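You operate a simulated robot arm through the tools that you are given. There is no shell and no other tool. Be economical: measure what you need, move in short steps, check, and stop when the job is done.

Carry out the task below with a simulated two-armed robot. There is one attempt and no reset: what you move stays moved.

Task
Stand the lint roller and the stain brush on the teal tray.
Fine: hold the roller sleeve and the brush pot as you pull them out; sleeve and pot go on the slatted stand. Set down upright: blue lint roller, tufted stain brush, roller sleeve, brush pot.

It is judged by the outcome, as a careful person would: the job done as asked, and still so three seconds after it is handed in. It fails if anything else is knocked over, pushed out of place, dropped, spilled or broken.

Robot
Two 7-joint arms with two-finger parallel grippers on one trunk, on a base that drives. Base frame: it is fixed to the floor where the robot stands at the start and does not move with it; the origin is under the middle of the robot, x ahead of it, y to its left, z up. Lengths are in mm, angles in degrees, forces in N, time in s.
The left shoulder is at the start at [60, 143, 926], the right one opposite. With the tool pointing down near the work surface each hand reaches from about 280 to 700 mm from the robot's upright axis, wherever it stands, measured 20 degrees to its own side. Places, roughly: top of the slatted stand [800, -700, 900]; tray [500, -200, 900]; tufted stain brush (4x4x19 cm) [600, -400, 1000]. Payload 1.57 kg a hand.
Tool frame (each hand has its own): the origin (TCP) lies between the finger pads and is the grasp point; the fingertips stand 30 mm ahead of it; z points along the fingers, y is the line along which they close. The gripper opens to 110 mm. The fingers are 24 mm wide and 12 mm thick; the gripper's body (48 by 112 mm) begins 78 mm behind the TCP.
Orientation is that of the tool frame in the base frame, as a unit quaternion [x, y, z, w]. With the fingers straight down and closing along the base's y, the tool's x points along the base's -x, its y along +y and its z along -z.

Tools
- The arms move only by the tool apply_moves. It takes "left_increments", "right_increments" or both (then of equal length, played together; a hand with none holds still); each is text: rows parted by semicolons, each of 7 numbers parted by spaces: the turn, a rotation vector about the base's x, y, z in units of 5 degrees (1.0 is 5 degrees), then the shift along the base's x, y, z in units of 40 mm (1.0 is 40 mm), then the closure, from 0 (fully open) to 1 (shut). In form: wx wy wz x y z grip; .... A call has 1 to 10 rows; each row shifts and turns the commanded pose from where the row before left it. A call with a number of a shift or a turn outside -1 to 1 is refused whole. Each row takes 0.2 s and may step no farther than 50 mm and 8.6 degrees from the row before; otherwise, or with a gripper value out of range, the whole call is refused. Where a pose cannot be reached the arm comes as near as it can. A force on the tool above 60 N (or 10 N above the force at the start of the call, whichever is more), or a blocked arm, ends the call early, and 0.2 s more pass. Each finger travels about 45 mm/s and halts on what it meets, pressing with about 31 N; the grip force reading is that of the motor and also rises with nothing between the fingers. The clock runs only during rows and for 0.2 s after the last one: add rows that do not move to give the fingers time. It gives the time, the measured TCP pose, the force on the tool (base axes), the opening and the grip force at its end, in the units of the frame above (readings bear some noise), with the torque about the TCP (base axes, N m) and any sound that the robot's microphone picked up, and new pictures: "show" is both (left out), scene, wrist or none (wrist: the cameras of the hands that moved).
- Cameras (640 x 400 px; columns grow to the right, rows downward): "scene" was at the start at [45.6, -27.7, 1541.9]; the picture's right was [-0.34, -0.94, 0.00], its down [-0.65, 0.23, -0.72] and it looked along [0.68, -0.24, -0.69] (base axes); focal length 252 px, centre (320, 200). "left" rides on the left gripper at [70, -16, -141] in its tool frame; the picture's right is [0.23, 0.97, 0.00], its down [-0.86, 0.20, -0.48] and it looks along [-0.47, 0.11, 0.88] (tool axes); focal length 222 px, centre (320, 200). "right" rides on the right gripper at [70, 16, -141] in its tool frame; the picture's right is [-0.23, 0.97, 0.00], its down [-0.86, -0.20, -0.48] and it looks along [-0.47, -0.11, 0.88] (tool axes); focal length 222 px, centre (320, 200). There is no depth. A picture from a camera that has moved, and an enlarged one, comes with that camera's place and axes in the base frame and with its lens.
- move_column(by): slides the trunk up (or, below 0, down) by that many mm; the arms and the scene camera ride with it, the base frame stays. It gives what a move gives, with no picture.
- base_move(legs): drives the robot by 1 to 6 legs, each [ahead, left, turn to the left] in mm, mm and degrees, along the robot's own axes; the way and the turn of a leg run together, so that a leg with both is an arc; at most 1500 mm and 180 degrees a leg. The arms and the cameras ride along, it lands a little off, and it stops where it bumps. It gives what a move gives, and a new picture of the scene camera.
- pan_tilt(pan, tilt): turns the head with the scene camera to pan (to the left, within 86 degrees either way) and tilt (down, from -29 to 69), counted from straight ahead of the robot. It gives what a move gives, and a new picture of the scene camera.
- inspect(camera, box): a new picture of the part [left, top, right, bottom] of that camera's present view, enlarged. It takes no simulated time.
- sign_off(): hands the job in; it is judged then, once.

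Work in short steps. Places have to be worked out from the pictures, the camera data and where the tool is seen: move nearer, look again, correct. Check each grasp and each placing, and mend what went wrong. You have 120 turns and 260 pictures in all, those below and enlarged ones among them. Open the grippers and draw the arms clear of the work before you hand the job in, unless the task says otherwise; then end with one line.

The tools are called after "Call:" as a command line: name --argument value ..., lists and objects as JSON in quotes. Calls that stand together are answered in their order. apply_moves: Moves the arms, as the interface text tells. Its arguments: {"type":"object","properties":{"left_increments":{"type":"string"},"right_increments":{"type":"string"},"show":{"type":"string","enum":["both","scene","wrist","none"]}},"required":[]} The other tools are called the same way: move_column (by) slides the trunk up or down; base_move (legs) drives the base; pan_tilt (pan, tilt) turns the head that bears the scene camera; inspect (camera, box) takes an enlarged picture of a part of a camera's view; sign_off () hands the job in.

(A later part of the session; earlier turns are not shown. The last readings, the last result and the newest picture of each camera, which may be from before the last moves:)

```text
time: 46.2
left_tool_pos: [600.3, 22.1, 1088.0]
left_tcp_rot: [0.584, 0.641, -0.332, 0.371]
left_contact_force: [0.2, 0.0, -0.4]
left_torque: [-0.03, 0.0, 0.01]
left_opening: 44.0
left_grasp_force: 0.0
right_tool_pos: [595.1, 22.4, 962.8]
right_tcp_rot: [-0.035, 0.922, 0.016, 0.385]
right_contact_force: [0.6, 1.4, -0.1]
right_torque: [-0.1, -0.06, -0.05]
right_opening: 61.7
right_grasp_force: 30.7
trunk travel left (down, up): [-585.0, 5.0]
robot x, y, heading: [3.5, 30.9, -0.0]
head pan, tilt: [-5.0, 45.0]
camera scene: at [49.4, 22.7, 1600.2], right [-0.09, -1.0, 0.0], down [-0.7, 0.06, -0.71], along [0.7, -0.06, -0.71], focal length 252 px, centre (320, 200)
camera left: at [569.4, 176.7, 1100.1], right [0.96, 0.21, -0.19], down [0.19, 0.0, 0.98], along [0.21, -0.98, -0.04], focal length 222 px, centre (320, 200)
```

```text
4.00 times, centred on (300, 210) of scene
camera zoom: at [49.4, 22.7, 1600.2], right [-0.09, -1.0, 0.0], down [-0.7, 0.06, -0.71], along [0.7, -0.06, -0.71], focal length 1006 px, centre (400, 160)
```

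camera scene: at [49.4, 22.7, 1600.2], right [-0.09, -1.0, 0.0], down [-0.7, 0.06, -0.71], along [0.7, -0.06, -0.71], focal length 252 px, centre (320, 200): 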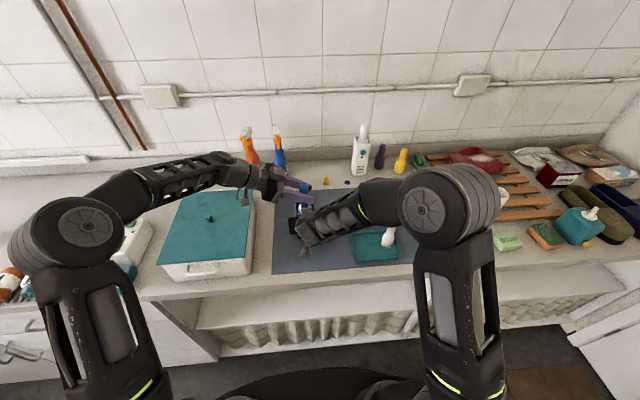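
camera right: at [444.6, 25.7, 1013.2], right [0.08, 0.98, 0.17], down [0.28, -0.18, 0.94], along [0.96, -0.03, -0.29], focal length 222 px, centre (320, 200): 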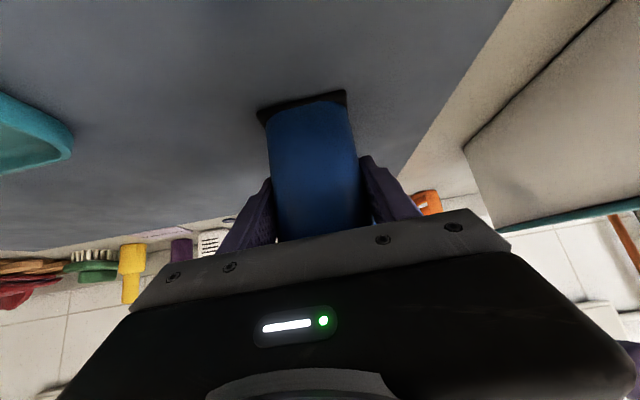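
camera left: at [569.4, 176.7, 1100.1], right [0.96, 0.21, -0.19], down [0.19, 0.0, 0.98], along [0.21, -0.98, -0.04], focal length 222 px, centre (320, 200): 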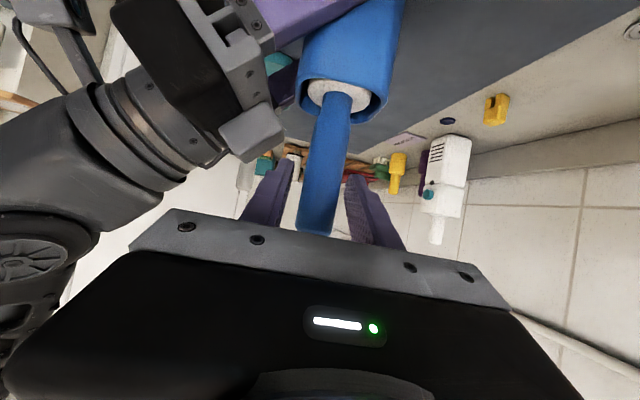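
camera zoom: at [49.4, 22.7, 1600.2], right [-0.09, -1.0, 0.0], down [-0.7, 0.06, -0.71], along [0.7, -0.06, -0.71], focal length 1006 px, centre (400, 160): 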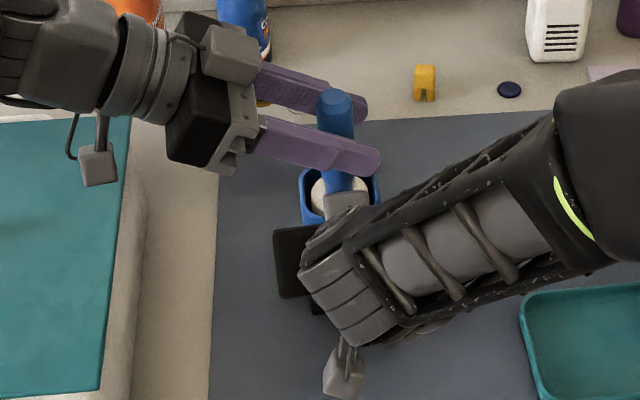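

The handle is between the fingers. I close and then begin pulling upward slowly.

Call:
apply_moves --left_increments "0 0 0 0 0 0 .75;0 0 0 0 0 0 .87;0 0 0 0 0 0 .87;0 0 0 0 0 0 .87;0 0 0 0 0 .2 .87;0 0 0 0 0 .3 .87;0 0 0 0 0 .4 .87;0 0 0 0 0 .4 .87" --show "wrist"

```text
time: 48.0
left_tool_pos: [600.5, 22.7, 1140.3]
left_tcp_rot: [0.584, 0.642, -0.332, 0.371]
left_contact_force: [0.5, -0.2, -1.3]
left_torque: [0.02, 0.0, 0.02]
left_opening: 26.0
left_grasp_force: 31.2
right_tool_pos: [595.3, 21.4, 962.6]
right_tcp_rot: [-0.034, 0.922, 0.016, 0.385]
right_contact_force: [0.9, -0.8, 1.5]
right_torque: [-0.11, -0.01, 0.05]
right_opening: 61.9
right_grasp_force: 30.6
trunk travel left (down, up): [-585.0, 5.0]
robot x, y, heading: [-0.7, 31.4, -0.2]
head pan, tilt: [-5.0, 45.0]
camera left: at [570.1, 177.0, 1151.7], right [0.96, 0.21, -0.19], down [0.19, 0.0, 0.98], along [0.21, -0.98, -0.04], focal length 222 px, centre (320, 200)
```

left: 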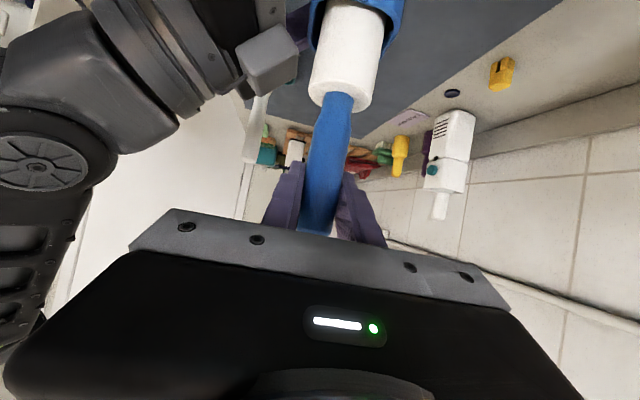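

The roller is sliding out smoothly. I continue up another ~60 mm.

Call:
apply_moves --left_increments "0 0 0 0 0 .4 .87;0 0 0 0 0 .4 .87;0 0 0 0 0 .4 .87;0 0 0 0 0 .3 .87;0 0 0 0 0 0 .87"

Call:
inspect --camera "scene" --box '[240, 140, 360, 250]'

```text
time: 49.2
left_tool_pos: [600.6, 20.9, 1200.3]
left_tcp_rot: [0.584, 0.642, -0.331, 0.371]
left_contact_force: [0.6, 0.0, -0.7]
left_torque: [-0.02, -0.04, 0.02]
left_opening: 25.6
left_grasp_force: 30.8
right_tool_pos: [595.2, 21.9, 963.5]
right_tcp_rot: [-0.035, 0.922, 0.017, 0.385]
right_contact_force: [0.8, -1.3, 2.6]
right_torque: [-0.18, -0.05, 0.01]
right_opening: 62.2
right_grasp_force: 31.0
trunk travel left (down, up): [-585.0, 5.0]
robot x, y, heading: [1.3, 30.3, 0.2]
head pan, tilt: [-5.0, 45.0]
camera scene: at [49.5, 22.5, 1600.2], right [-0.09, -1.0, 0.0], down [-0.7, 0.06, -0.71], along [0.7, -0.06, -0.71], focal length 252 px, centre (320, 200)
camera left: at [569.7, 176.5, 1212.2], right [0.96, 0.21, -0.19], down [0.19, 0.0, 0.98], along [0.21, -0.98, -0.04], focal length 222 px, centre (320, 200)
```

scene: 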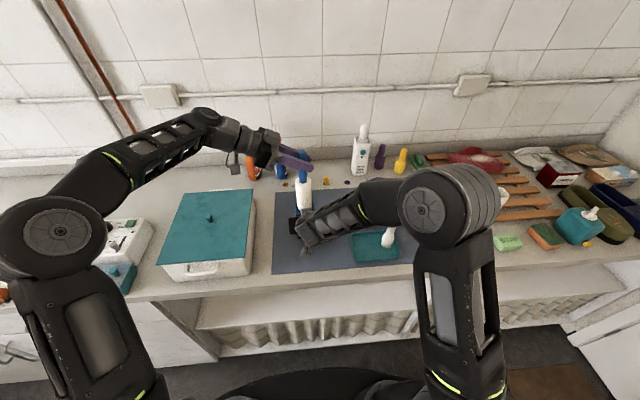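
left: 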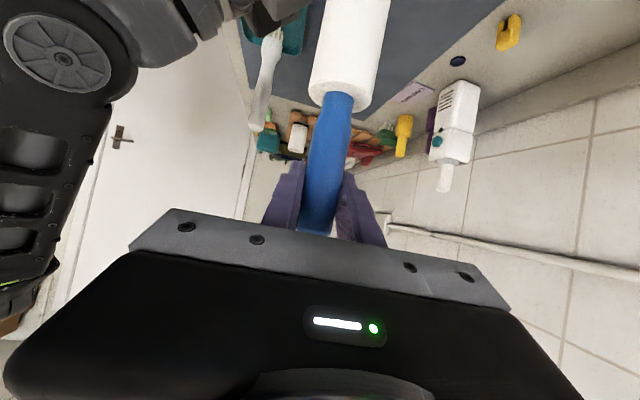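

```text
3.64 times, centred on (300, 195) of scene
camera zoom: at [49.5, 22.5, 1600.2], right [-0.09, -1.0, 0.0], down [-0.7, 0.06, -0.71], along [0.7, -0.06, -0.71], focal length 915 px, centre (393, 218)
```

zoom: 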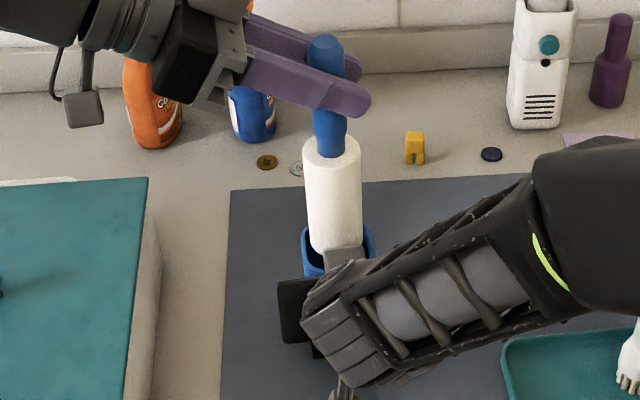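

The roller's lower end is at or just above the sleeve rim. I lift another 25 mm and move it aside to the left, then check.

Call:
apply_moves --left_increments "0 0 0 0 0 .3 .87;0 0 0 0 0 .35 .87;0 0 0 0 0 0 .87"

Call:
inspect --camera "scene" --box '[240, 140, 360, 250]'

```text
time: 50.0
left_tool_pos: [600.4, 21.9, 1226.4]
left_tcp_rot: [0.584, 0.641, -0.332, 0.37]
left_contact_force: [-1.6, -0.2, -1.1]
left_torque: [-0.04, 0.05, 0.01]
left_opening: 25.7
left_grasp_force: 31.2
right_tool_pos: [594.3, 21.0, 962.9]
right_tcp_rot: [-0.035, 0.922, 0.016, 0.385]
right_contact_force: [1.1, -0.7, 2.9]
right_torque: [-0.22, -0.05, 0.04]
right_opening: 61.9
right_grasp_force: 31.6
trunk travel left (down, up): [-585.0, 5.0]
robot x, y, heading: [0.7, 29.6, -0.1]
head pan, tilt: [-5.0, 45.0]
camera scene: at [49.5, 22.5, 1600.2], right [-0.09, -1.0, 0.0], down [-0.7, 0.06, -0.71], along [0.7, -0.06, -0.71], focal length 252 px, centre (320, 200)
camera left: at [569.8, 176.8, 1237.7], right [0.96, 0.21, -0.19], down [0.19, 0.0, 0.98], along [0.21, -0.98, -0.04], focal length 222 px, centre (320, 200)
```

scene: 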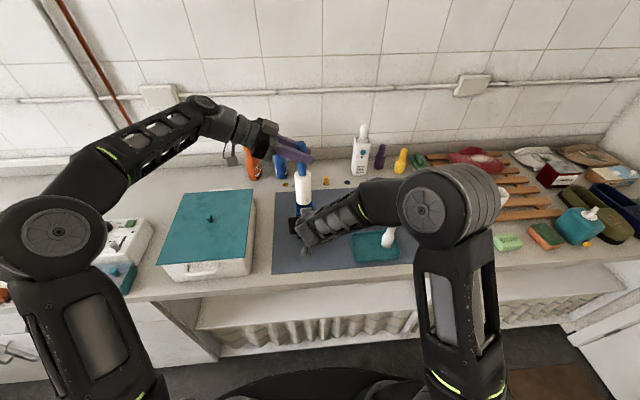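
left: 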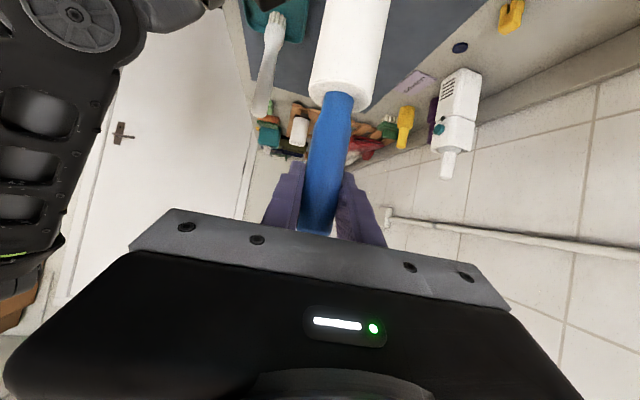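

```text
3.64 times, centred on (300, 195) of scene
camera zoom: at [49.5, 22.5, 1600.2], right [-0.09, -1.0, 0.0], down [-0.7, 0.06, -0.71], along [0.7, -0.06, -0.71], focal length 915 px, centre (393, 218)
```

zoom: 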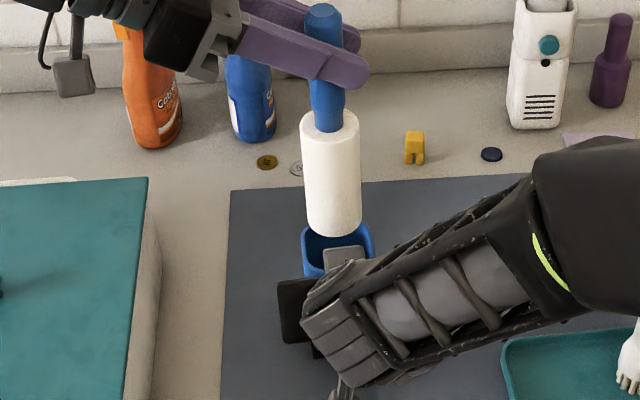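

The roller is fully out (its bottom is 175 mm below the TCP). I move it left 100 mm, then lift the sleeve 50 mm.

Call:
apply_moves --left_increments "0 0 0 0 .6 0 .87;0 0 0 0 .9 0 .87;0 0 0 0 .9 0 .87;0 0 0 0 .1 0 .87;0 0 0 0 0 0 .87;0 0 0 0 0 0 .87;0 0 0 0 0 0 .87" --right_increments "0 0 0 0 0 0 .65;0 0 0 0 0 0 .65;0 0 0 0 0 0 .65;0 0 0 0 0 .2 .65;0 0 0 0 0 .4 .65;0 0 0 0 0 .4 .65;0 0 0 0 0 .3 .65"

Call:
inspect --camera "scene" --box '[240, 150, 440, 270]'

```text
time: 51.6
left_tool_pos: [601.0, 121.9, 1225.8]
left_tcp_rot: [0.584, 0.642, -0.331, 0.371]
left_contact_force: [-0.2, 0.0, -0.7]
left_torque: [-0.03, 0.05, 0.02]
left_opening: 25.8
left_grasp_force: 30.9
right_tool_pos: [593.8, 22.3, 1014.3]
right_tcp_rot: [-0.035, 0.922, 0.017, 0.385]
right_contact_force: [0.3, 0.3, -2.3]
right_torque: [0.0, -0.02, 0.04]
right_opening: 61.8
right_grasp_force: 31.2
trunk travel left (down, up): [-585.0, 5.0]
robot x, y, heading: [0.5, 29.8, 0.0]
head pan, tilt: [-5.0, 45.0]
camera scene: at [49.5, 22.7, 1600.2], right [-0.09, -1.0, 0.0], down [-0.7, 0.06, -0.71], along [0.7, -0.06, -0.71], focal length 252 px, centre (320, 200)
camera right: at [443.8, 26.5, 1065.2], right [0.08, 0.98, 0.17], down [0.28, -0.18, 0.94], along [0.96, -0.03, -0.29], focal length 222 px, centre (320, 200)
camera left: at [569.9, 277.0, 1237.4], right [0.96, 0.21, -0.19], down [0.19, 0.0, 0.98], along [0.21, -0.98, -0.04], focal length 222 px, centre (320, 200)
```

scene: 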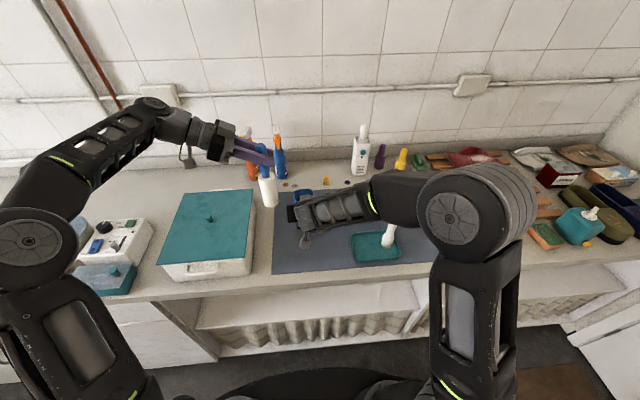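
right: 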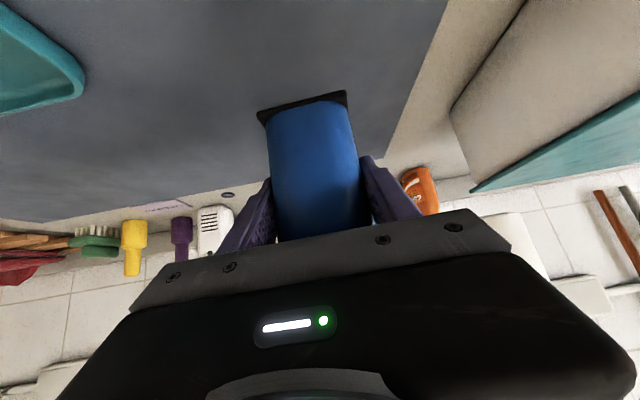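
left: 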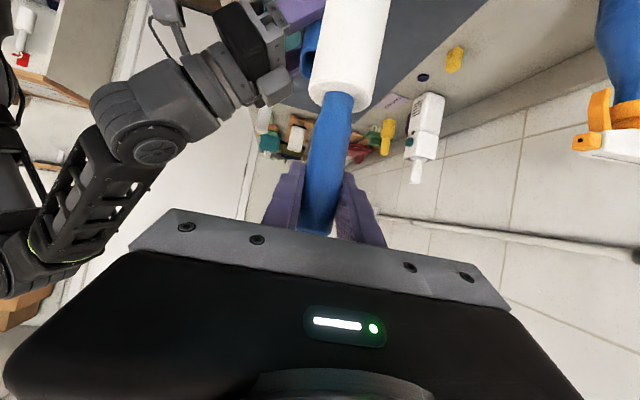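

```text
3.20 times, centred on (340, 210) of scene
camera zoom: at [49.5, 22.7, 1600.2], right [-0.09, -1.0, 0.0], down [-0.7, 0.06, -0.71], along [0.7, -0.06, -0.71], focal length 805 px, centre (256, 168)
```

zoom: 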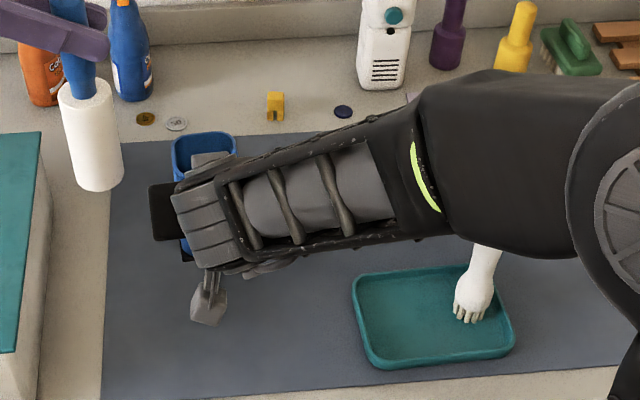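

Both objects are held and the brush is undisturbed. I drive back from the counter first, then right.

Call:
base_move --legs '[[-320, 0, 0], [0, -540, 0]]'

```text
time: 56.5
left_tool_pos: [283.3, -412.6, 1226.3]
left_tcp_rot: [0.581, 0.645, -0.33, 0.371]
left_contact_force: [0.7, 0.4, -1.1]
left_torque: [0.02, -0.02, -0.01]
left_opening: 25.7
left_grasp_force: 31.0
right_tool_pos: [278.2, -512.9, 1015.1]
right_tcp_rot: [-0.038, 0.922, 0.019, 0.384]
right_contact_force: [1.0, -0.5, -1.5]
right_torque: [0.02, 0.03, 0.01]
right_opening: 61.9
right_grasp_force: 31.0
trunk travel left (down, up): [-585.0, 5.0]
robot x, y, heading: [-314.6, -508.3, 0.4]
head pan, tilt: [-5.0, 45.0]
camera scene: at [-266.4, -516.1, 1600.2], right [-0.08, -1.0, 0.0], down [-0.7, 0.06, -0.71], along [0.7, -0.06, -0.71], focal length 252 px, centre (320, 200)
```

scene: 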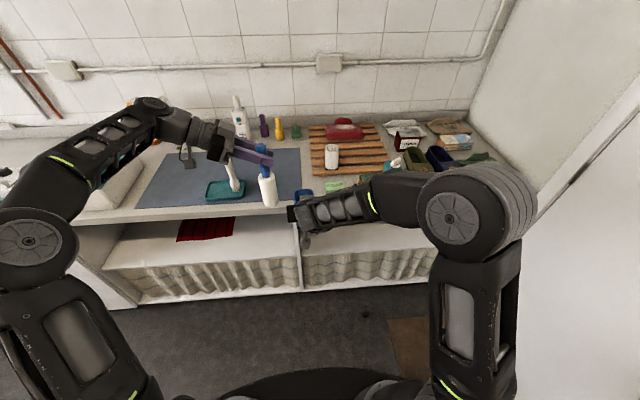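

The drive went well. With the hands over free floor, I shift the right hand to the right (−250 mm) before going forward.

Call:
apply_moves --right_increments "0 0 0 .05 -.9 .1 .65;0 0 0 .05 -.9 .1 .65;0 0 0 .05 -.9 .1 .65;0 0 0 .05 -.9 .1 .65;0 0 0 .05 -.9 .1 .65;0 0 0 .05 -.9 .1 .65;0 0 0 .05 -.9 0 .65;0 0 0 0 0 0 .65"

Call:
inspect --camera "scene" --box '[280, 110, 500, 240]'

```text
time: 58.2
left_tool_pos: [284.2, -410.8, 1225.5]
left_tcp_rot: [0.581, 0.645, -0.329, 0.372]
left_contact_force: [0.2, -0.2, -1.2]
left_torque: [-0.01, 0.02, 0.01]
left_opening: 25.3
left_grasp_force: 30.8
right_tool_pos: [293.3, -763.5, 1040.2]
right_tcp_rot: [-0.038, 0.922, 0.018, 0.385]
right_contact_force: [0.2, 0.0, -2.1]
right_torque: [-0.01, -0.04, -0.02]
right_opening: 61.7
right_grasp_force: 31.5
trunk travel left (down, up): [-585.0, 5.0]
robot x, y, heading: [-320.2, -511.5, 0.3]
head pan, tilt: [-5.0, 45.0]
camera scene: at [-266.4, -514.1, 1600.2], right [-0.08, -1.0, 0.0], down [-0.7, 0.06, -0.71], along [0.7, -0.06, -0.71], focal length 252 px, centre (320, 200)
camera right: at [142.6, -760.3, 1089.5], right [0.08, 0.98, 0.17], down [0.28, -0.18, 0.94], along [0.96, -0.03, -0.29], focal length 222 px, centre (320, 200)
```

scene: 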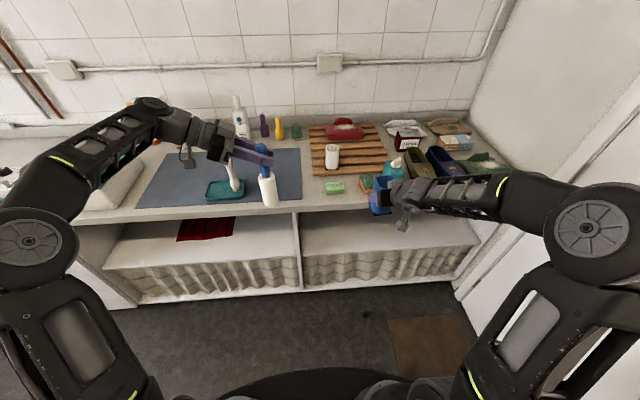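
right: 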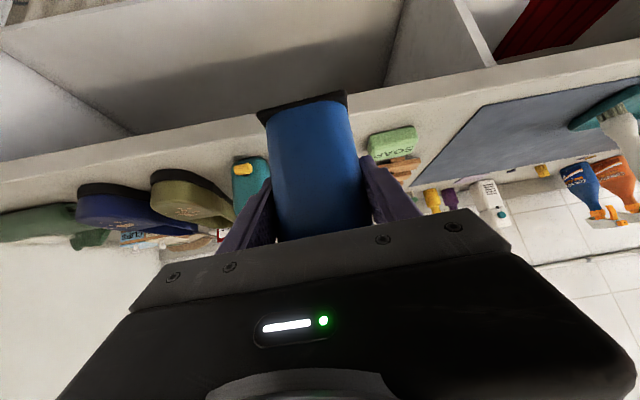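

```text
2.91 times, centred on (390, 175) of scene
camera zoom: at [-266.4, -514.1, 1600.2], right [-0.08, -1.0, 0.0], down [-0.7, 0.06, -0.71], along [0.7, -0.06, -0.71], focal length 732 px, centre (116, 273)
```

zoom: 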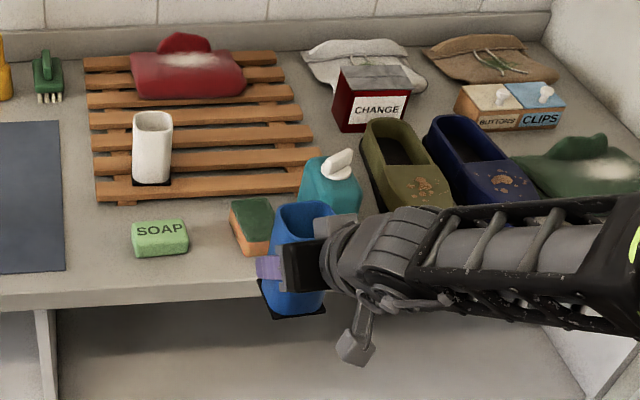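

The way is clear: the bottle's left edge is at y≈-860 and the pot's right edge at y≈-668. I aim the sleeve at y≈-745, drive forward and look.

Call:
apply_moves --right_increments "0 0 0 0 .45 0 .65;0 0 0 0 0 0 .65" --show "none"

Call:
base_move --legs '[[290, 0, -0.3]]'

Call:
inspect --camera "scene" --box '[300, 140, 480, 260]'

Call:
inspect --camera "right" --box '[0, 0, 640, 400]'

```text
time: 58.9
left_tool_pos: [284.0, -412.9, 1224.8]
left_tcp_rot: [0.582, 0.645, -0.33, 0.371]
left_contact_force: [-1.3, 0.0, -1.0]
left_torque: [0.04, 0.05, -0.02]
left_opening: 25.5
left_grasp_force: 30.7
right_tool_pos: [293.3, -747.4, 1038.0]
right_tcp_rot: [-0.037, 0.922, 0.018, 0.385]
right_contact_force: [0.0, -0.3, -2.2]
right_torque: [0.02, 0.01, 0.02]
right_opening: 62.1
right_grasp_force: 30.9
trunk travel left (down, up): [-585.0, 5.0]
robot x, y, heading: [-315.1, -509.7, 0.2]
head pan, tilt: [-5.0, 45.0]
```

```text
time: 60.8
left_tool_pos: [573.0, -415.2, 1224.9]
left_tcp_rot: [0.583, 0.642, -0.332, 0.37]
left_contact_force: [0.0, 0.5, -2.2]
left_torque: [0.02, -0.01, -0.01]
left_opening: 25.4
left_grasp_force: 31.1
right_tool_pos: [579.2, -749.3, 1037.5]
right_tcp_rot: [-0.035, 0.923, 0.017, 0.384]
right_contact_force: [0.1, -0.7, -3.2]
right_torque: [0.02, -0.01, -0.01]
right_opening: 62.1
right_grasp_force: 31.1
trunk travel left (down, up): [-585.0, 5.0]
robot x, y, heading: [-26.6, -507.6, -0.2]
head pan, tilt: [-5.0, 45.0]
camera scene: at [22.6, -515.0, 1600.2], right [-0.09, -1.0, 0.0], down [-0.71, 0.06, -0.71], along [0.7, -0.06, -0.71], focal length 252 px, centre (320, 200)
```

scene: 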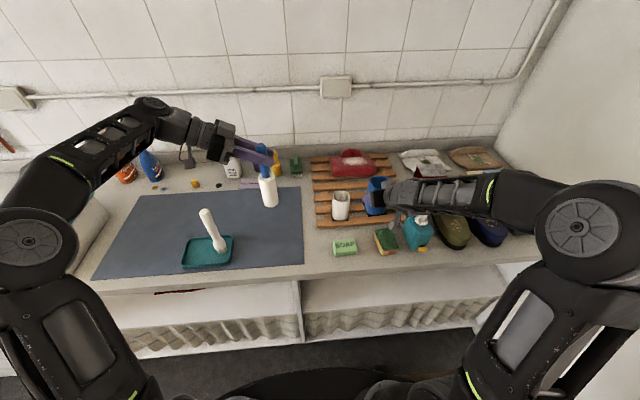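

```text
3.33 times, centred on (390, 200) of scene
camera zoom: at [22.6, -515.0, 1600.2], right [-0.09, -1.0, 0.0], down [-0.71, 0.06, -0.71], along [0.7, -0.06, -0.71], focal length 839 px, centre (87, 200)
```

zoom: 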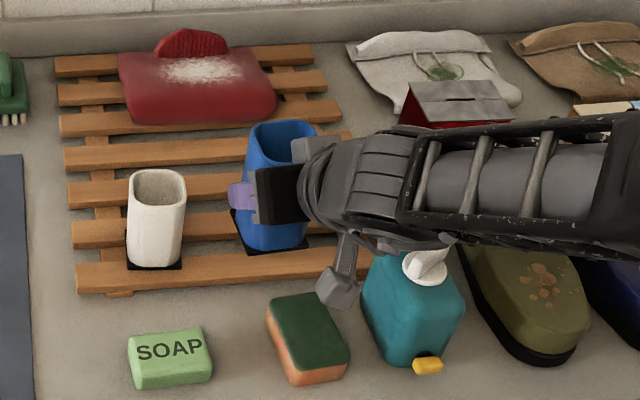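

```text
1.00 times, centred on (320, 200) of right
camera zoom: at [429.2, -745.1, 1088.4], right [0.08, 0.98, 0.17], down [0.28, -0.18, 0.94], along [0.96, -0.03, -0.29], focal length 222 px, centre (320, 200)
```

zoom: 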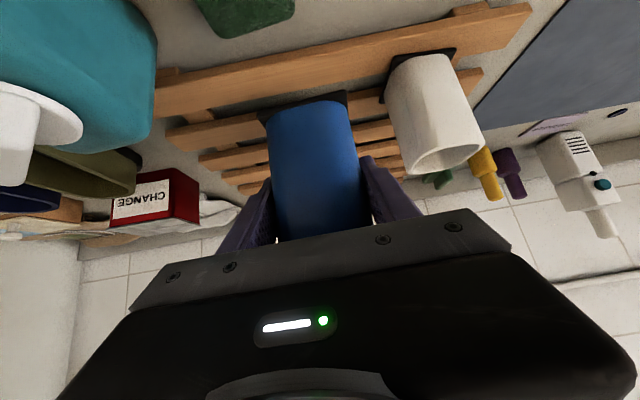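

The sleeve is over the stand, between pot and bottle. I move +33 mm in x and lower to just above the slats.

Call:
apply_moves --right_increments "0 0 0 .8 0 0 .65;0 0 0 .03 .05 -.5 .65;0 0 0 0 0.05 -.5 .65;0 0 0 0 0 -.15 .65;0 0 0 0 0 0 .65"

Call:
inspect --camera "right" --box '[160, 20, 500, 235]'

Call:
inspect --camera "scene" --box '[300, 140, 480, 260]'

```text
time: 62.0
left_tool_pos: [571.0, -416.1, 1225.7]
left_tcp_rot: [0.583, 0.643, -0.331, 0.371]
left_contact_force: [0.5, 0.1, -1.2]
left_torque: [0.01, 0.0, 0.01]
left_opening: 25.4
left_grasp_force: 31.1
right_tool_pos: [612.2, -745.9, 993.2]
right_tcp_rot: [-0.035, 0.923, 0.017, 0.384]
right_contact_force: [0.2, 0.5, -1.9]
right_torque: [-0.01, 0.01, 0.0]
right_opening: 61.9
right_grasp_force: 31.1
trunk travel left (down, up): [-585.0, 5.0]
robot x, y, heading: [-26.7, -504.5, -0.0]
head pan, tilt: [-5.0, 45.0]
camera scene: at [21.6, -515.3, 1600.2], right [-0.09, -1.0, 0.0], down [-0.7, 0.06, -0.71], along [0.7, -0.06, -0.71], focal length 252 px, centre (320, 200)
camera right: at [461.5, -741.0, 1042.5], right [0.08, 0.98, 0.17], down [0.28, -0.18, 0.94], along [0.96, -0.03, -0.29], focal length 222 px, centre (320, 200)
```

scene: 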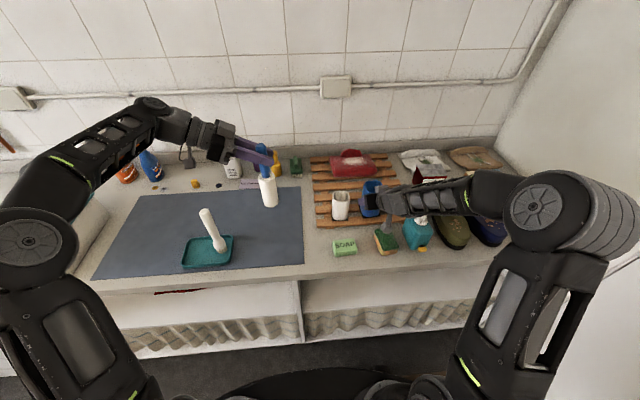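
right: 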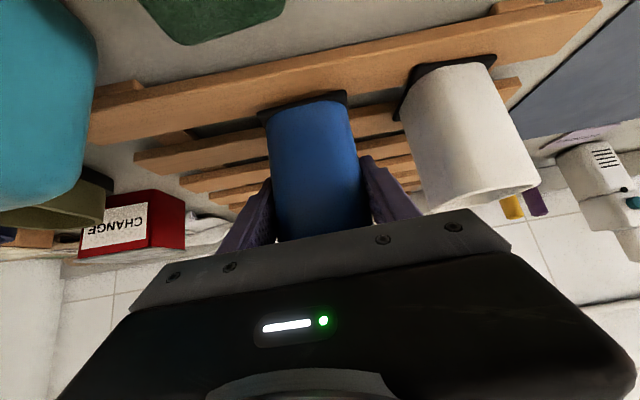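

```text
1.86 times, centred on (330, 128) of right
camera zoom: at [461.5, -741.0, 1042.5], right [0.08, 0.98, 0.17], down [0.28, -0.18, 0.94], along [0.96, -0.03, -0.29], focal length 413 px, centre (301, 335)
```

zoom: 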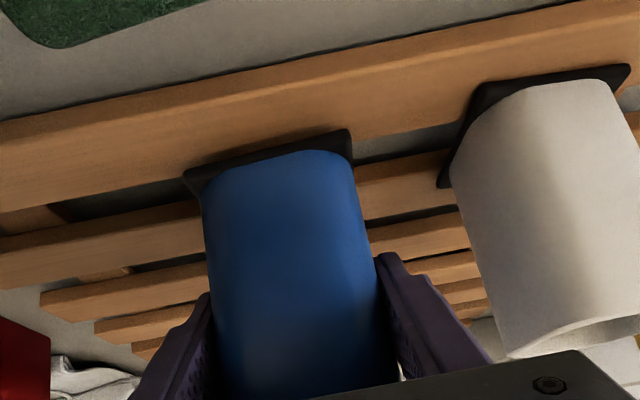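

```text
3.33 times, centred on (390, 200) of scene
camera zoom: at [21.6, -515.3, 1600.2], right [-0.09, -1.0, 0.0], down [-0.7, 0.06, -0.71], along [0.7, -0.06, -0.71], focal length 839 px, centre (87, 200)
```

zoom: 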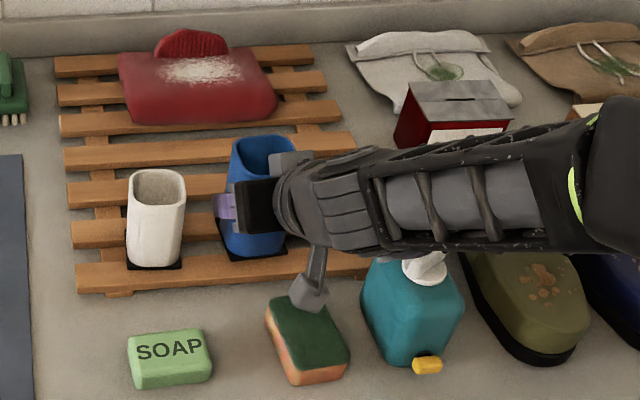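

The foot overlaps slat 1 by about 20 mm and slat 2 by about 16 mm. I lower to contact in fine steps.

Call:
apply_moves --right_increments "0 0 0 0 0 -.1 .65;0 0 0 0 0 -.1 .65;0 0 0 0 0 -.1 .65;0 0 0 0 0 -.05 .65;0 0 0 0 0 0 .65" --show "none"

```text
time: 63.2
left_tool_pos: [570.0, -415.3, 1227.3]
left_tcp_rot: [0.584, 0.642, -0.331, 0.371]
left_contact_force: [-0.1, 0.4, -1.2]
left_torque: [-0.02, 0.02, -0.01]
left_opening: 25.2
left_grasp_force: 30.4
right_tool_pos: [611.8, -746.3, 983.9]
right_tcp_rot: [-0.035, 0.921, 0.016, 0.388]
right_contact_force: [-1.4, -1.9, 23.6]
right_torque: [-0.19, 0.69, 0.03]
right_opening: 62.1
right_grasp_force: 30.9
trunk travel left (down, up): [-585.0, 5.0]
robot x, y, heading: [-28.7, -507.1, -0.0]
head pan, tilt: [-5.0, 45.0]
```

Contact at 984. I ease up 3 mm and open partway (to ~88 mm, keeping clear of the pot).

Call:
apply_moves --right_increments "0 0 0 0 0 .08 .65;0 0 0 0 0 0 .65;0 0 0 0 0 0 .5;0 0 0 0 0 0 .35;0 0 0 0 0 0 .2;0 0 0 0 0 0 .2;0 0 0 0 0 0 .2" --show "wrist"

Call:
inspect --camera "right" --box '[160, 20, 500, 235]'

```text
time: 64.8
left_tool_pos: [572.4, -414.9, 1226.2]
left_tcp_rot: [0.583, 0.643, -0.331, 0.372]
left_contact_force: [0.1, 0.5, -0.5]
left_torque: [0.0, -0.01, 0.01]
left_opening: 25.2
left_grasp_force: 31.2
right_tool_pos: [612.7, -745.0, 982.6]
right_tcp_rot: [-0.035, 0.922, 0.017, 0.385]
right_contact_force: [-0.7, 1.0, -0.3]
right_torque: [0.04, -0.01, 0.03]
right_opening: 87.9
right_grasp_force: 0.1
trunk travel left (down, up): [-585.0, 5.0]
robot x, y, heading: [-25.3, -509.0, 0.0]
head pan, tilt: [-5.0, 45.0]
camera right: at [461.5, -740.9, 1031.7], right [0.08, 0.98, 0.17], down [0.28, -0.18, 0.94], along [0.96, -0.03, -0.29], focal length 222 px, centre (320, 200)
```

right: 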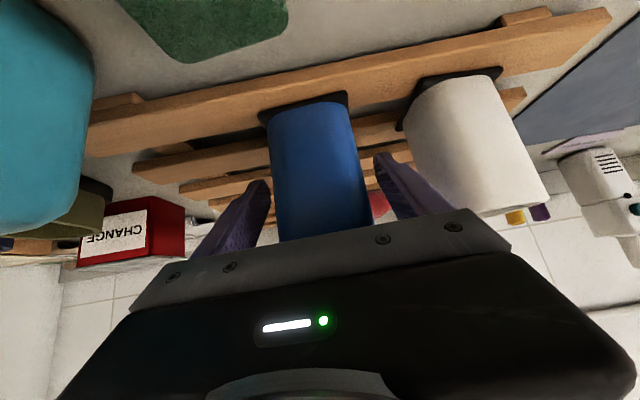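

```text
1.86 times, centred on (330, 128) of right
camera zoom: at [461.5, -740.9, 1031.7], right [0.08, 0.98, 0.17], down [0.28, -0.18, 0.94], along [0.96, -0.03, -0.29], focal length 413 px, centre (301, 335)
```

zoom: 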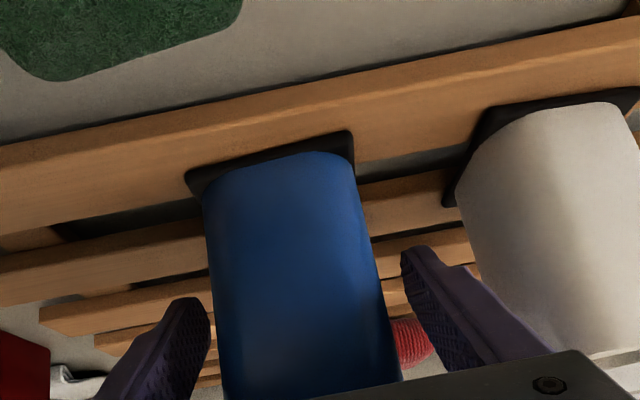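

The sleeve stands alone. I back the right hand straight out along its approach line.

Call:
apply_moves --right_increments "0 0 0 -.8 -.05 .1 .2;0 0 0 -.9 -.06 .2 .2;0 0 0 -.9 -.06 .4 .2;0 0 0 -.6 -.04 .7 .2"

Call:
inspect --camera "scene" --box '[300, 140, 480, 260]'

```text
time: 65.8
left_tool_pos: [570.2, -415.8, 1225.9]
left_tcp_rot: [0.584, 0.642, -0.331, 0.371]
left_contact_force: [0.5, -0.4, -0.6]
left_torque: [0.01, 0.0, -0.02]
left_opening: 25.2
left_grasp_force: 30.6
right_tool_pos: [483.8, -753.4, 1037.2]
right_tcp_rot: [-0.035, 0.922, 0.017, 0.385]
right_contact_force: [0.1, -0.3, 0.9]
right_torque: [0.01, 0.0, -0.01]
right_opening: 88.0
right_grasp_force: 0.0
trunk travel left (down, up): [-585.0, 5.0]
robot x, y, heading: [-26.8, -506.0, -0.2]
head pan, tilt: [-5.0, 45.0]
camera scene: at [20.0, -515.0, 1600.3], right [-0.09, -1.0, 0.0], down [-0.7, 0.06, -0.71], along [0.7, -0.06, -0.71], focal length 252 px, centre (320, 200)
camera right: at [333.7, -749.0, 1087.8], right [0.08, 0.98, 0.17], down [0.28, -0.18, 0.94], along [0.96, -0.03, -0.29], focal length 222 px, centre (320, 200)
```

scene: 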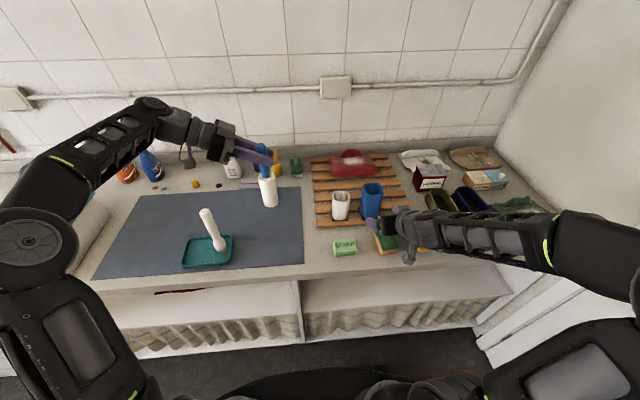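
right: 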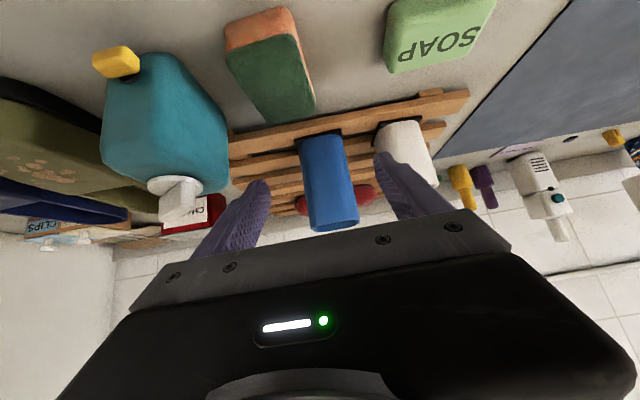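

```text
3.33 times, centred on (390, 200) of scene
camera zoom: at [20.0, -515.0, 1600.3], right [-0.09, -1.0, 0.0], down [-0.7, 0.06, -0.71], along [0.7, -0.06, -0.71], focal length 839 px, centre (87, 200)
```

zoom: 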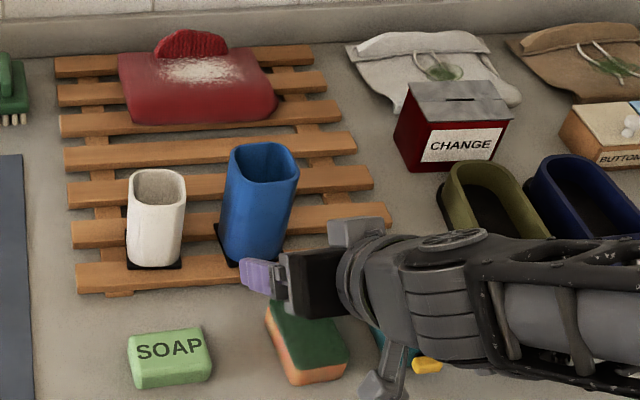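

Sleeve and pot both stand upright on the stand. Now the roller: I retract the right hand further, then drive forward a touch and left so that the roller passes behind the brush with clearance.

Call:
apply_moves --right_increments "0 0 0 -.8 -.3 .2 .2;0 0 0 -.6 -.3 .2 .2" --left_increments "0 0 0 .3 0 0 .87;0 0 0 .2 0 0 .87" --show "none"

Call:
base_move --legs '[[25, 0, 0], [0, 190, 0]]'

Call:
inspect --camera "scene" --box '[180, 130, 340, 270]'

```text
time: 66.4
left_tool_pos: [591.7, -415.9, 1226.0]
left_tcp_rot: [0.583, 0.642, -0.331, 0.371]
left_contact_force: [-0.6, -1.1, -1.4]
left_torque: [-0.02, 0.02, 0.01]
left_opening: 25.4
left_grasp_force: 31.3
right_tool_pos: [429.1, -776.2, 1052.9]
right_tcp_rot: [-0.035, 0.922, 0.018, 0.386]
right_contact_force: [-0.8, -0.4, -0.1]
right_torque: [0.02, -0.02, 0.0]
right_opening: 88.0
right_grasp_force: 0.0
trunk travel left (down, up): [-585.0, 5.0]
robot x, y, heading: [-30.9, -509.5, -0.2]
head pan, tilt: [-5.0, 45.0]
```

```text
time: 68.4
left_tool_pos: [616.7, -223.3, 1225.4]
left_tcp_rot: [0.584, 0.642, -0.331, 0.37]
left_contact_force: [0.1, 0.3, -1.5]
left_torque: [-0.02, -0.05, 0.0]
left_opening: 25.2
left_grasp_force: 30.8
right_tool_pos: [453.6, -584.6, 1053.8]
right_tcp_rot: [-0.034, 0.922, 0.016, 0.385]
right_contact_force: [0.1, -0.8, 0.2]
right_torque: [-0.01, 0.04, -0.01]
right_opening: 88.2
right_grasp_force: 0.0
trunk travel left (down, up): [-585.0, 5.0]
robot x, y, heading: [-4.6, -316.6, -0.2]
head pan, tilt: [-5.0, 45.0]
camera scene: at [46.6, -322.1, 1600.3], right [-0.09, -1.0, 0.0], down [-0.7, 0.06, -0.71], along [0.7, -0.06, -0.71], focal length 252 px, centre (320, 200)
```

scene: 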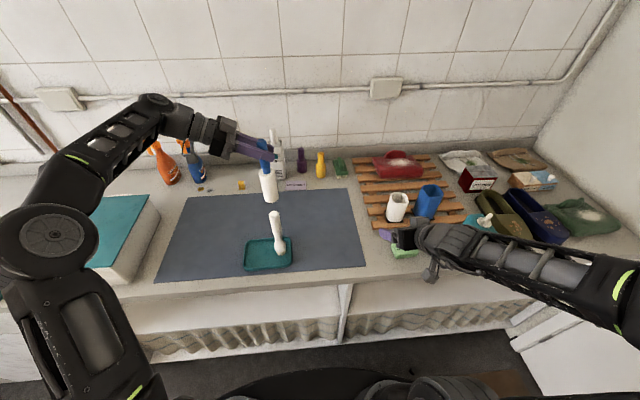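

```text
2.86 times, centred on (260, 200) of scene
camera zoom: at [46.6, -322.1, 1600.3], right [-0.09, -1.0, 0.0], down [-0.7, 0.06, -0.71], along [0.7, -0.06, -0.71], focal length 719 px, centre (491, 200)
```

zoom: 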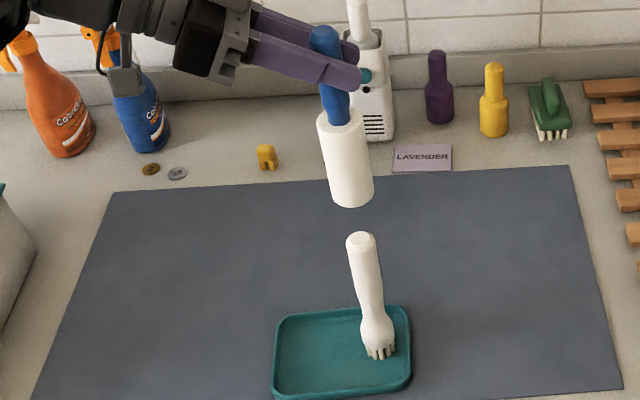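

Brush base at (512,-238) and tray y-range −272..−129 are confirmed. I place the roller at (510,-173): first across at x≈617, then in toward the tray while yawing the hand toward the front.

Call:
apply_moves --left_increments "0 0 1 0 .63 0 .87;0 0 1 0 .62 0 .87;0 0 1 -.335 0 0 .87;0 0 1 -.335 0 0 .87;0 0 1 -.335 0 0 .87;0 0 1 -.335 0 0 .87;0 0 1 -.335 0 0 .87;0 0 1 -.335 0 0 .87;0 0 0 -.335 0 0 .87;0 0 0 -.335 0 0 .87"

Call:
inspect --camera "scene" --box '[200, 150, 340, 280]'

```text
time: 70.6
left_tool_pos: [510.7, -175.1, 1227.0]
left_tcp_rot: [0.329, 0.803, -0.184, 0.461]
left_contact_force: [0.5, 0.4, -1.3]
left_torque: [-0.01, 0.0, 0.03]
left_opening: 25.5
left_grasp_force: 30.6
right_tool_pos: [453.4, -586.7, 1053.2]
right_tcp_rot: [-0.034, 0.922, 0.017, 0.384]
right_contact_force: [-0.7, 0.2, 0.2]
right_torque: [0.02, -0.01, 0.02]
right_opening: 88.1
right_grasp_force: 0.1
trunk travel left (down, up): [-585.0, 5.0]
robot x, y, heading: [-5.6, -316.9, -0.1]
head pan, tilt: [-5.0, 45.0]
camera scene: at [45.8, -323.8, 1600.3], right [-0.09, -1.0, 0.0], down [-0.7, 0.06, -0.71], along [0.7, -0.06, -0.71], focal length 252 px, centre (320, 200)
camera left: at [387.3, -76.4, 1238.0], right [0.6, 0.78, -0.19], down [0.15, 0.12, 0.98], along [0.79, -0.62, -0.04], focal length 222 px, centre (320, 200)
```

scene: 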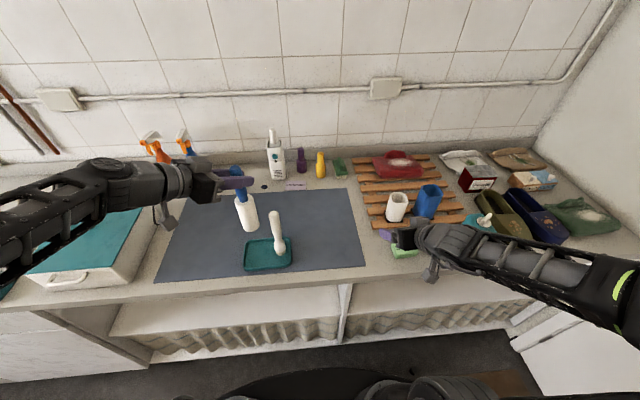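
left: 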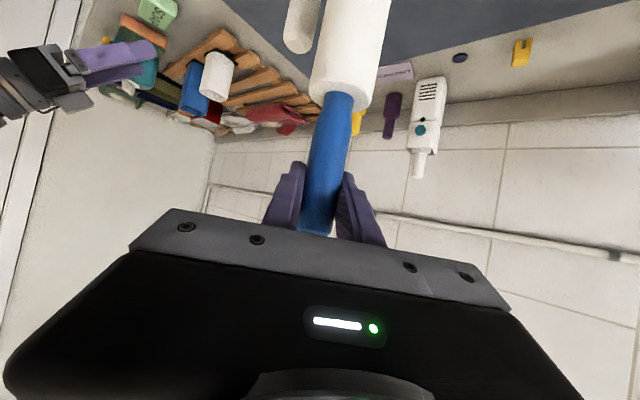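

```text
3.08 times, centred on (270, 215) of scene
camera zoom: at [45.8, -323.8, 1600.3], right [-0.09, -1.0, 0.0], down [-0.7, 0.06, -0.71], along [0.7, -0.06, -0.71], focal length 774 px, centre (474, 154)
```

zoom: 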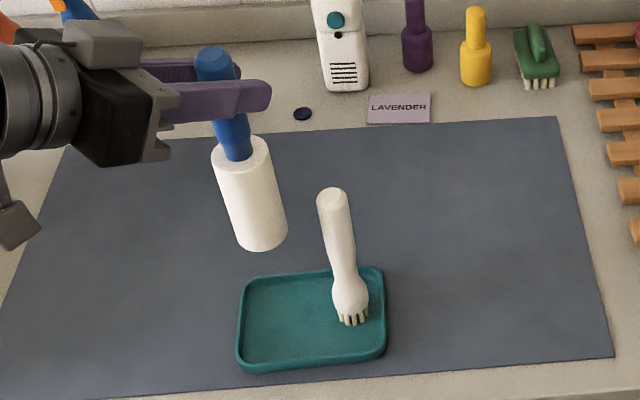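

The roller hangs nearly vertical above the left half of the tray. I lower it by 115 mm and check.

Call:
apply_moves --left_increments "0 0 0 0 0 -.8 .87;0 0 0 0 0 -.8 .87;0 0 0 0 0 -.8 .87;0 0 0 0 0.05 -.5 .87;0 0 0 0 0 0 .87" --show "wrist"

Call:
inspect --camera "scene" --box '[220, 170, 320, 280]'

```text
time: 71.8
left_tool_pos: [510.1, -172.8, 1109.8]
left_tcp_rot: [0.329, 0.802, -0.185, 0.462]
left_contact_force: [-0.1, -0.1, -2.1]
left_torque: [-0.01, 0.0, 0.03]
left_opening: 25.2
left_grasp_force: 31.2
right_tool_pos: [453.5, -585.6, 1053.6]
right_tcp_rot: [-0.035, 0.922, 0.018, 0.385]
right_contact_force: [-0.9, -0.4, 0.6]
right_torque: [0.0, 0.03, 0.02]
right_opening: 87.8
right_grasp_force: 0.1
trunk travel left (down, up): [-585.0, 5.0]
robot x, y, heading: [-3.6, -318.0, -0.2]
head pan, tilt: [-5.0, 45.0]
camera left: at [388.0, -74.3, 1121.5], right [0.6, 0.78, -0.19], down [0.15, 0.12, 0.98], along [0.79, -0.62, -0.04], focal length 222 px, centre (320, 200)
```

left: 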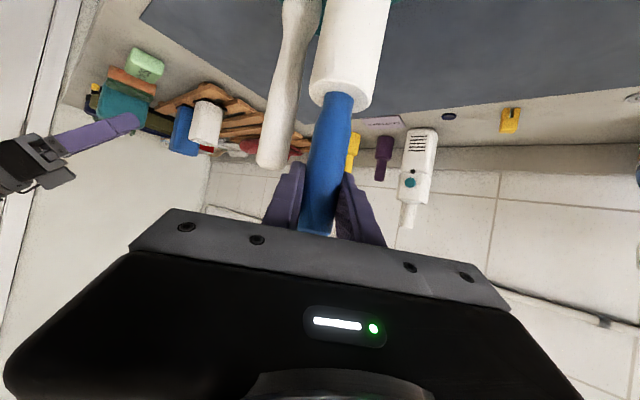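

```text
3.64 times, centred on (270, 225) of scene
camera zoom: at [46.4, -323.7, 1600.2], right [-0.09, -1.0, 0.0], down [-0.7, 0.06, -0.71], along [0.7, -0.06, -0.71], focal length 915 px, centre (502, 109)
```

zoom: 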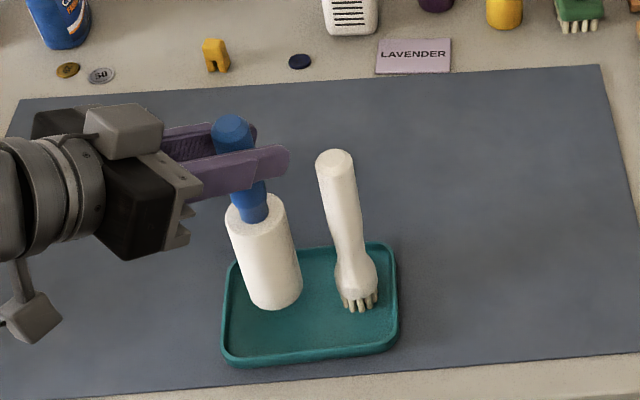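

Good alignment, with a clear gap to the brush. I lower to just above the expected contact (~1085), then creep.

Call:
apply_moves --left_increments "0 0 0 0 0 -.3 .87;0 0 0 0 0 -.15 .87;0 0 0 0 0 -.07 .87;0 0 0 0 0 -.07 .87;0 0 0 0 0 0 .87" --show "none"

```text
time: 73.0
left_tool_pos: [510.1, -172.9, 1085.6]
left_tcp_rot: [0.329, 0.803, -0.185, 0.461]
left_contact_force: [1.3, 0.3, -1.4]
left_torque: [0.02, 0.02, 0.05]
left_opening: 25.5
left_grasp_force: 31.3
right_tool_pos: [454.7, -586.5, 1052.9]
right_tcp_rot: [-0.034, 0.922, 0.017, 0.385]
right_contact_force: [-0.1, -0.2, 0.4]
right_torque: [0.01, -0.01, 0.0]
right_opening: 87.7
right_grasp_force: 0.1
trunk travel left (down, up): [-585.0, 5.0]
robot x, y, heading: [-4.9, -314.5, 0.1]
head pan, tilt: [-5.0, 45.0]
```

No contact yet, so I creep further.

Call:
apply_moves --left_increments "0 0 0 0 0 -.06 .87;0 0 0 0 0 -.06 .87;0 0 0 0 0 0 .87" --show "none"

Call:
inspect --camera "scene" --box '[220, 170, 320, 280]'

```text
time: 73.8
left_tool_pos: [510.1, -173.3, 1081.3]
left_tcp_rot: [0.329, 0.803, -0.185, 0.462]
left_contact_force: [-0.4, 0.3, 3.1]
left_torque: [-0.02, -0.03, 0.0]
left_opening: 25.0
left_grasp_force: 31.2
right_tool_pos: [454.0, -586.8, 1053.8]
right_tcp_rot: [-0.034, 0.922, 0.016, 0.384]
right_contact_force: [-0.1, 0.2, 0.2]
right_torque: [-0.01, 0.04, -0.05]
right_opening: 88.1
right_grasp_force: 0.1
trunk travel left (down, up): [-585.0, 5.0]
robot x, y, heading: [-5.2, -318.3, 0.3]
head pan, tilt: [-5.0, 45.0]
```

```text
3.64 times, centred on (270, 225) of scene
camera zoom: at [46.3, -323.7, 1600.3], right [-0.09, -1.0, 0.0], down [-0.7, 0.06, -0.71], along [0.7, -0.06, -0.71], focal length 915 px, centre (502, 109)
```

zoom: 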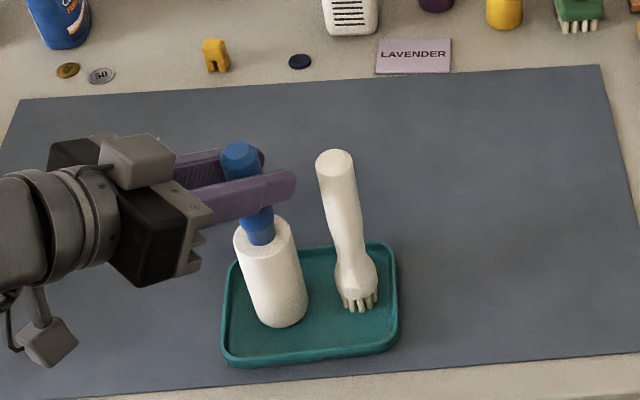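

Contact is starting (about +4 N). I press 2 mm more to seat the flat end.

Call:
apply_moves --left_increments "0 0 0 0 0 -.05 .87;0 0 0 0 0 0 .87" --show "none"

```text
time: 74.4
left_tool_pos: [509.7, -173.0, 1081.4]
left_tcp_rot: [0.33, 0.802, -0.184, 0.463]
left_contact_force: [-0.8, 1.7, 17.7]
left_torque: [0.15, 0.3, -0.04]
left_opening: 25.3
left_grasp_force: 30.8
right_tool_pos: [452.7, -587.2, 1054.6]
right_tcp_rot: [-0.033, 0.922, 0.016, 0.385]
right_contact_force: [0.5, -0.1, 0.0]
right_torque: [0.02, -0.01, 0.03]
right_opening: 87.9
right_grasp_force: 0.0
trunk travel left (down, up): [-585.0, 5.0]
robot x, y, heading: [-4.7, -315.5, -0.0]
head pan, tilt: [-5.0, 45.0]
```

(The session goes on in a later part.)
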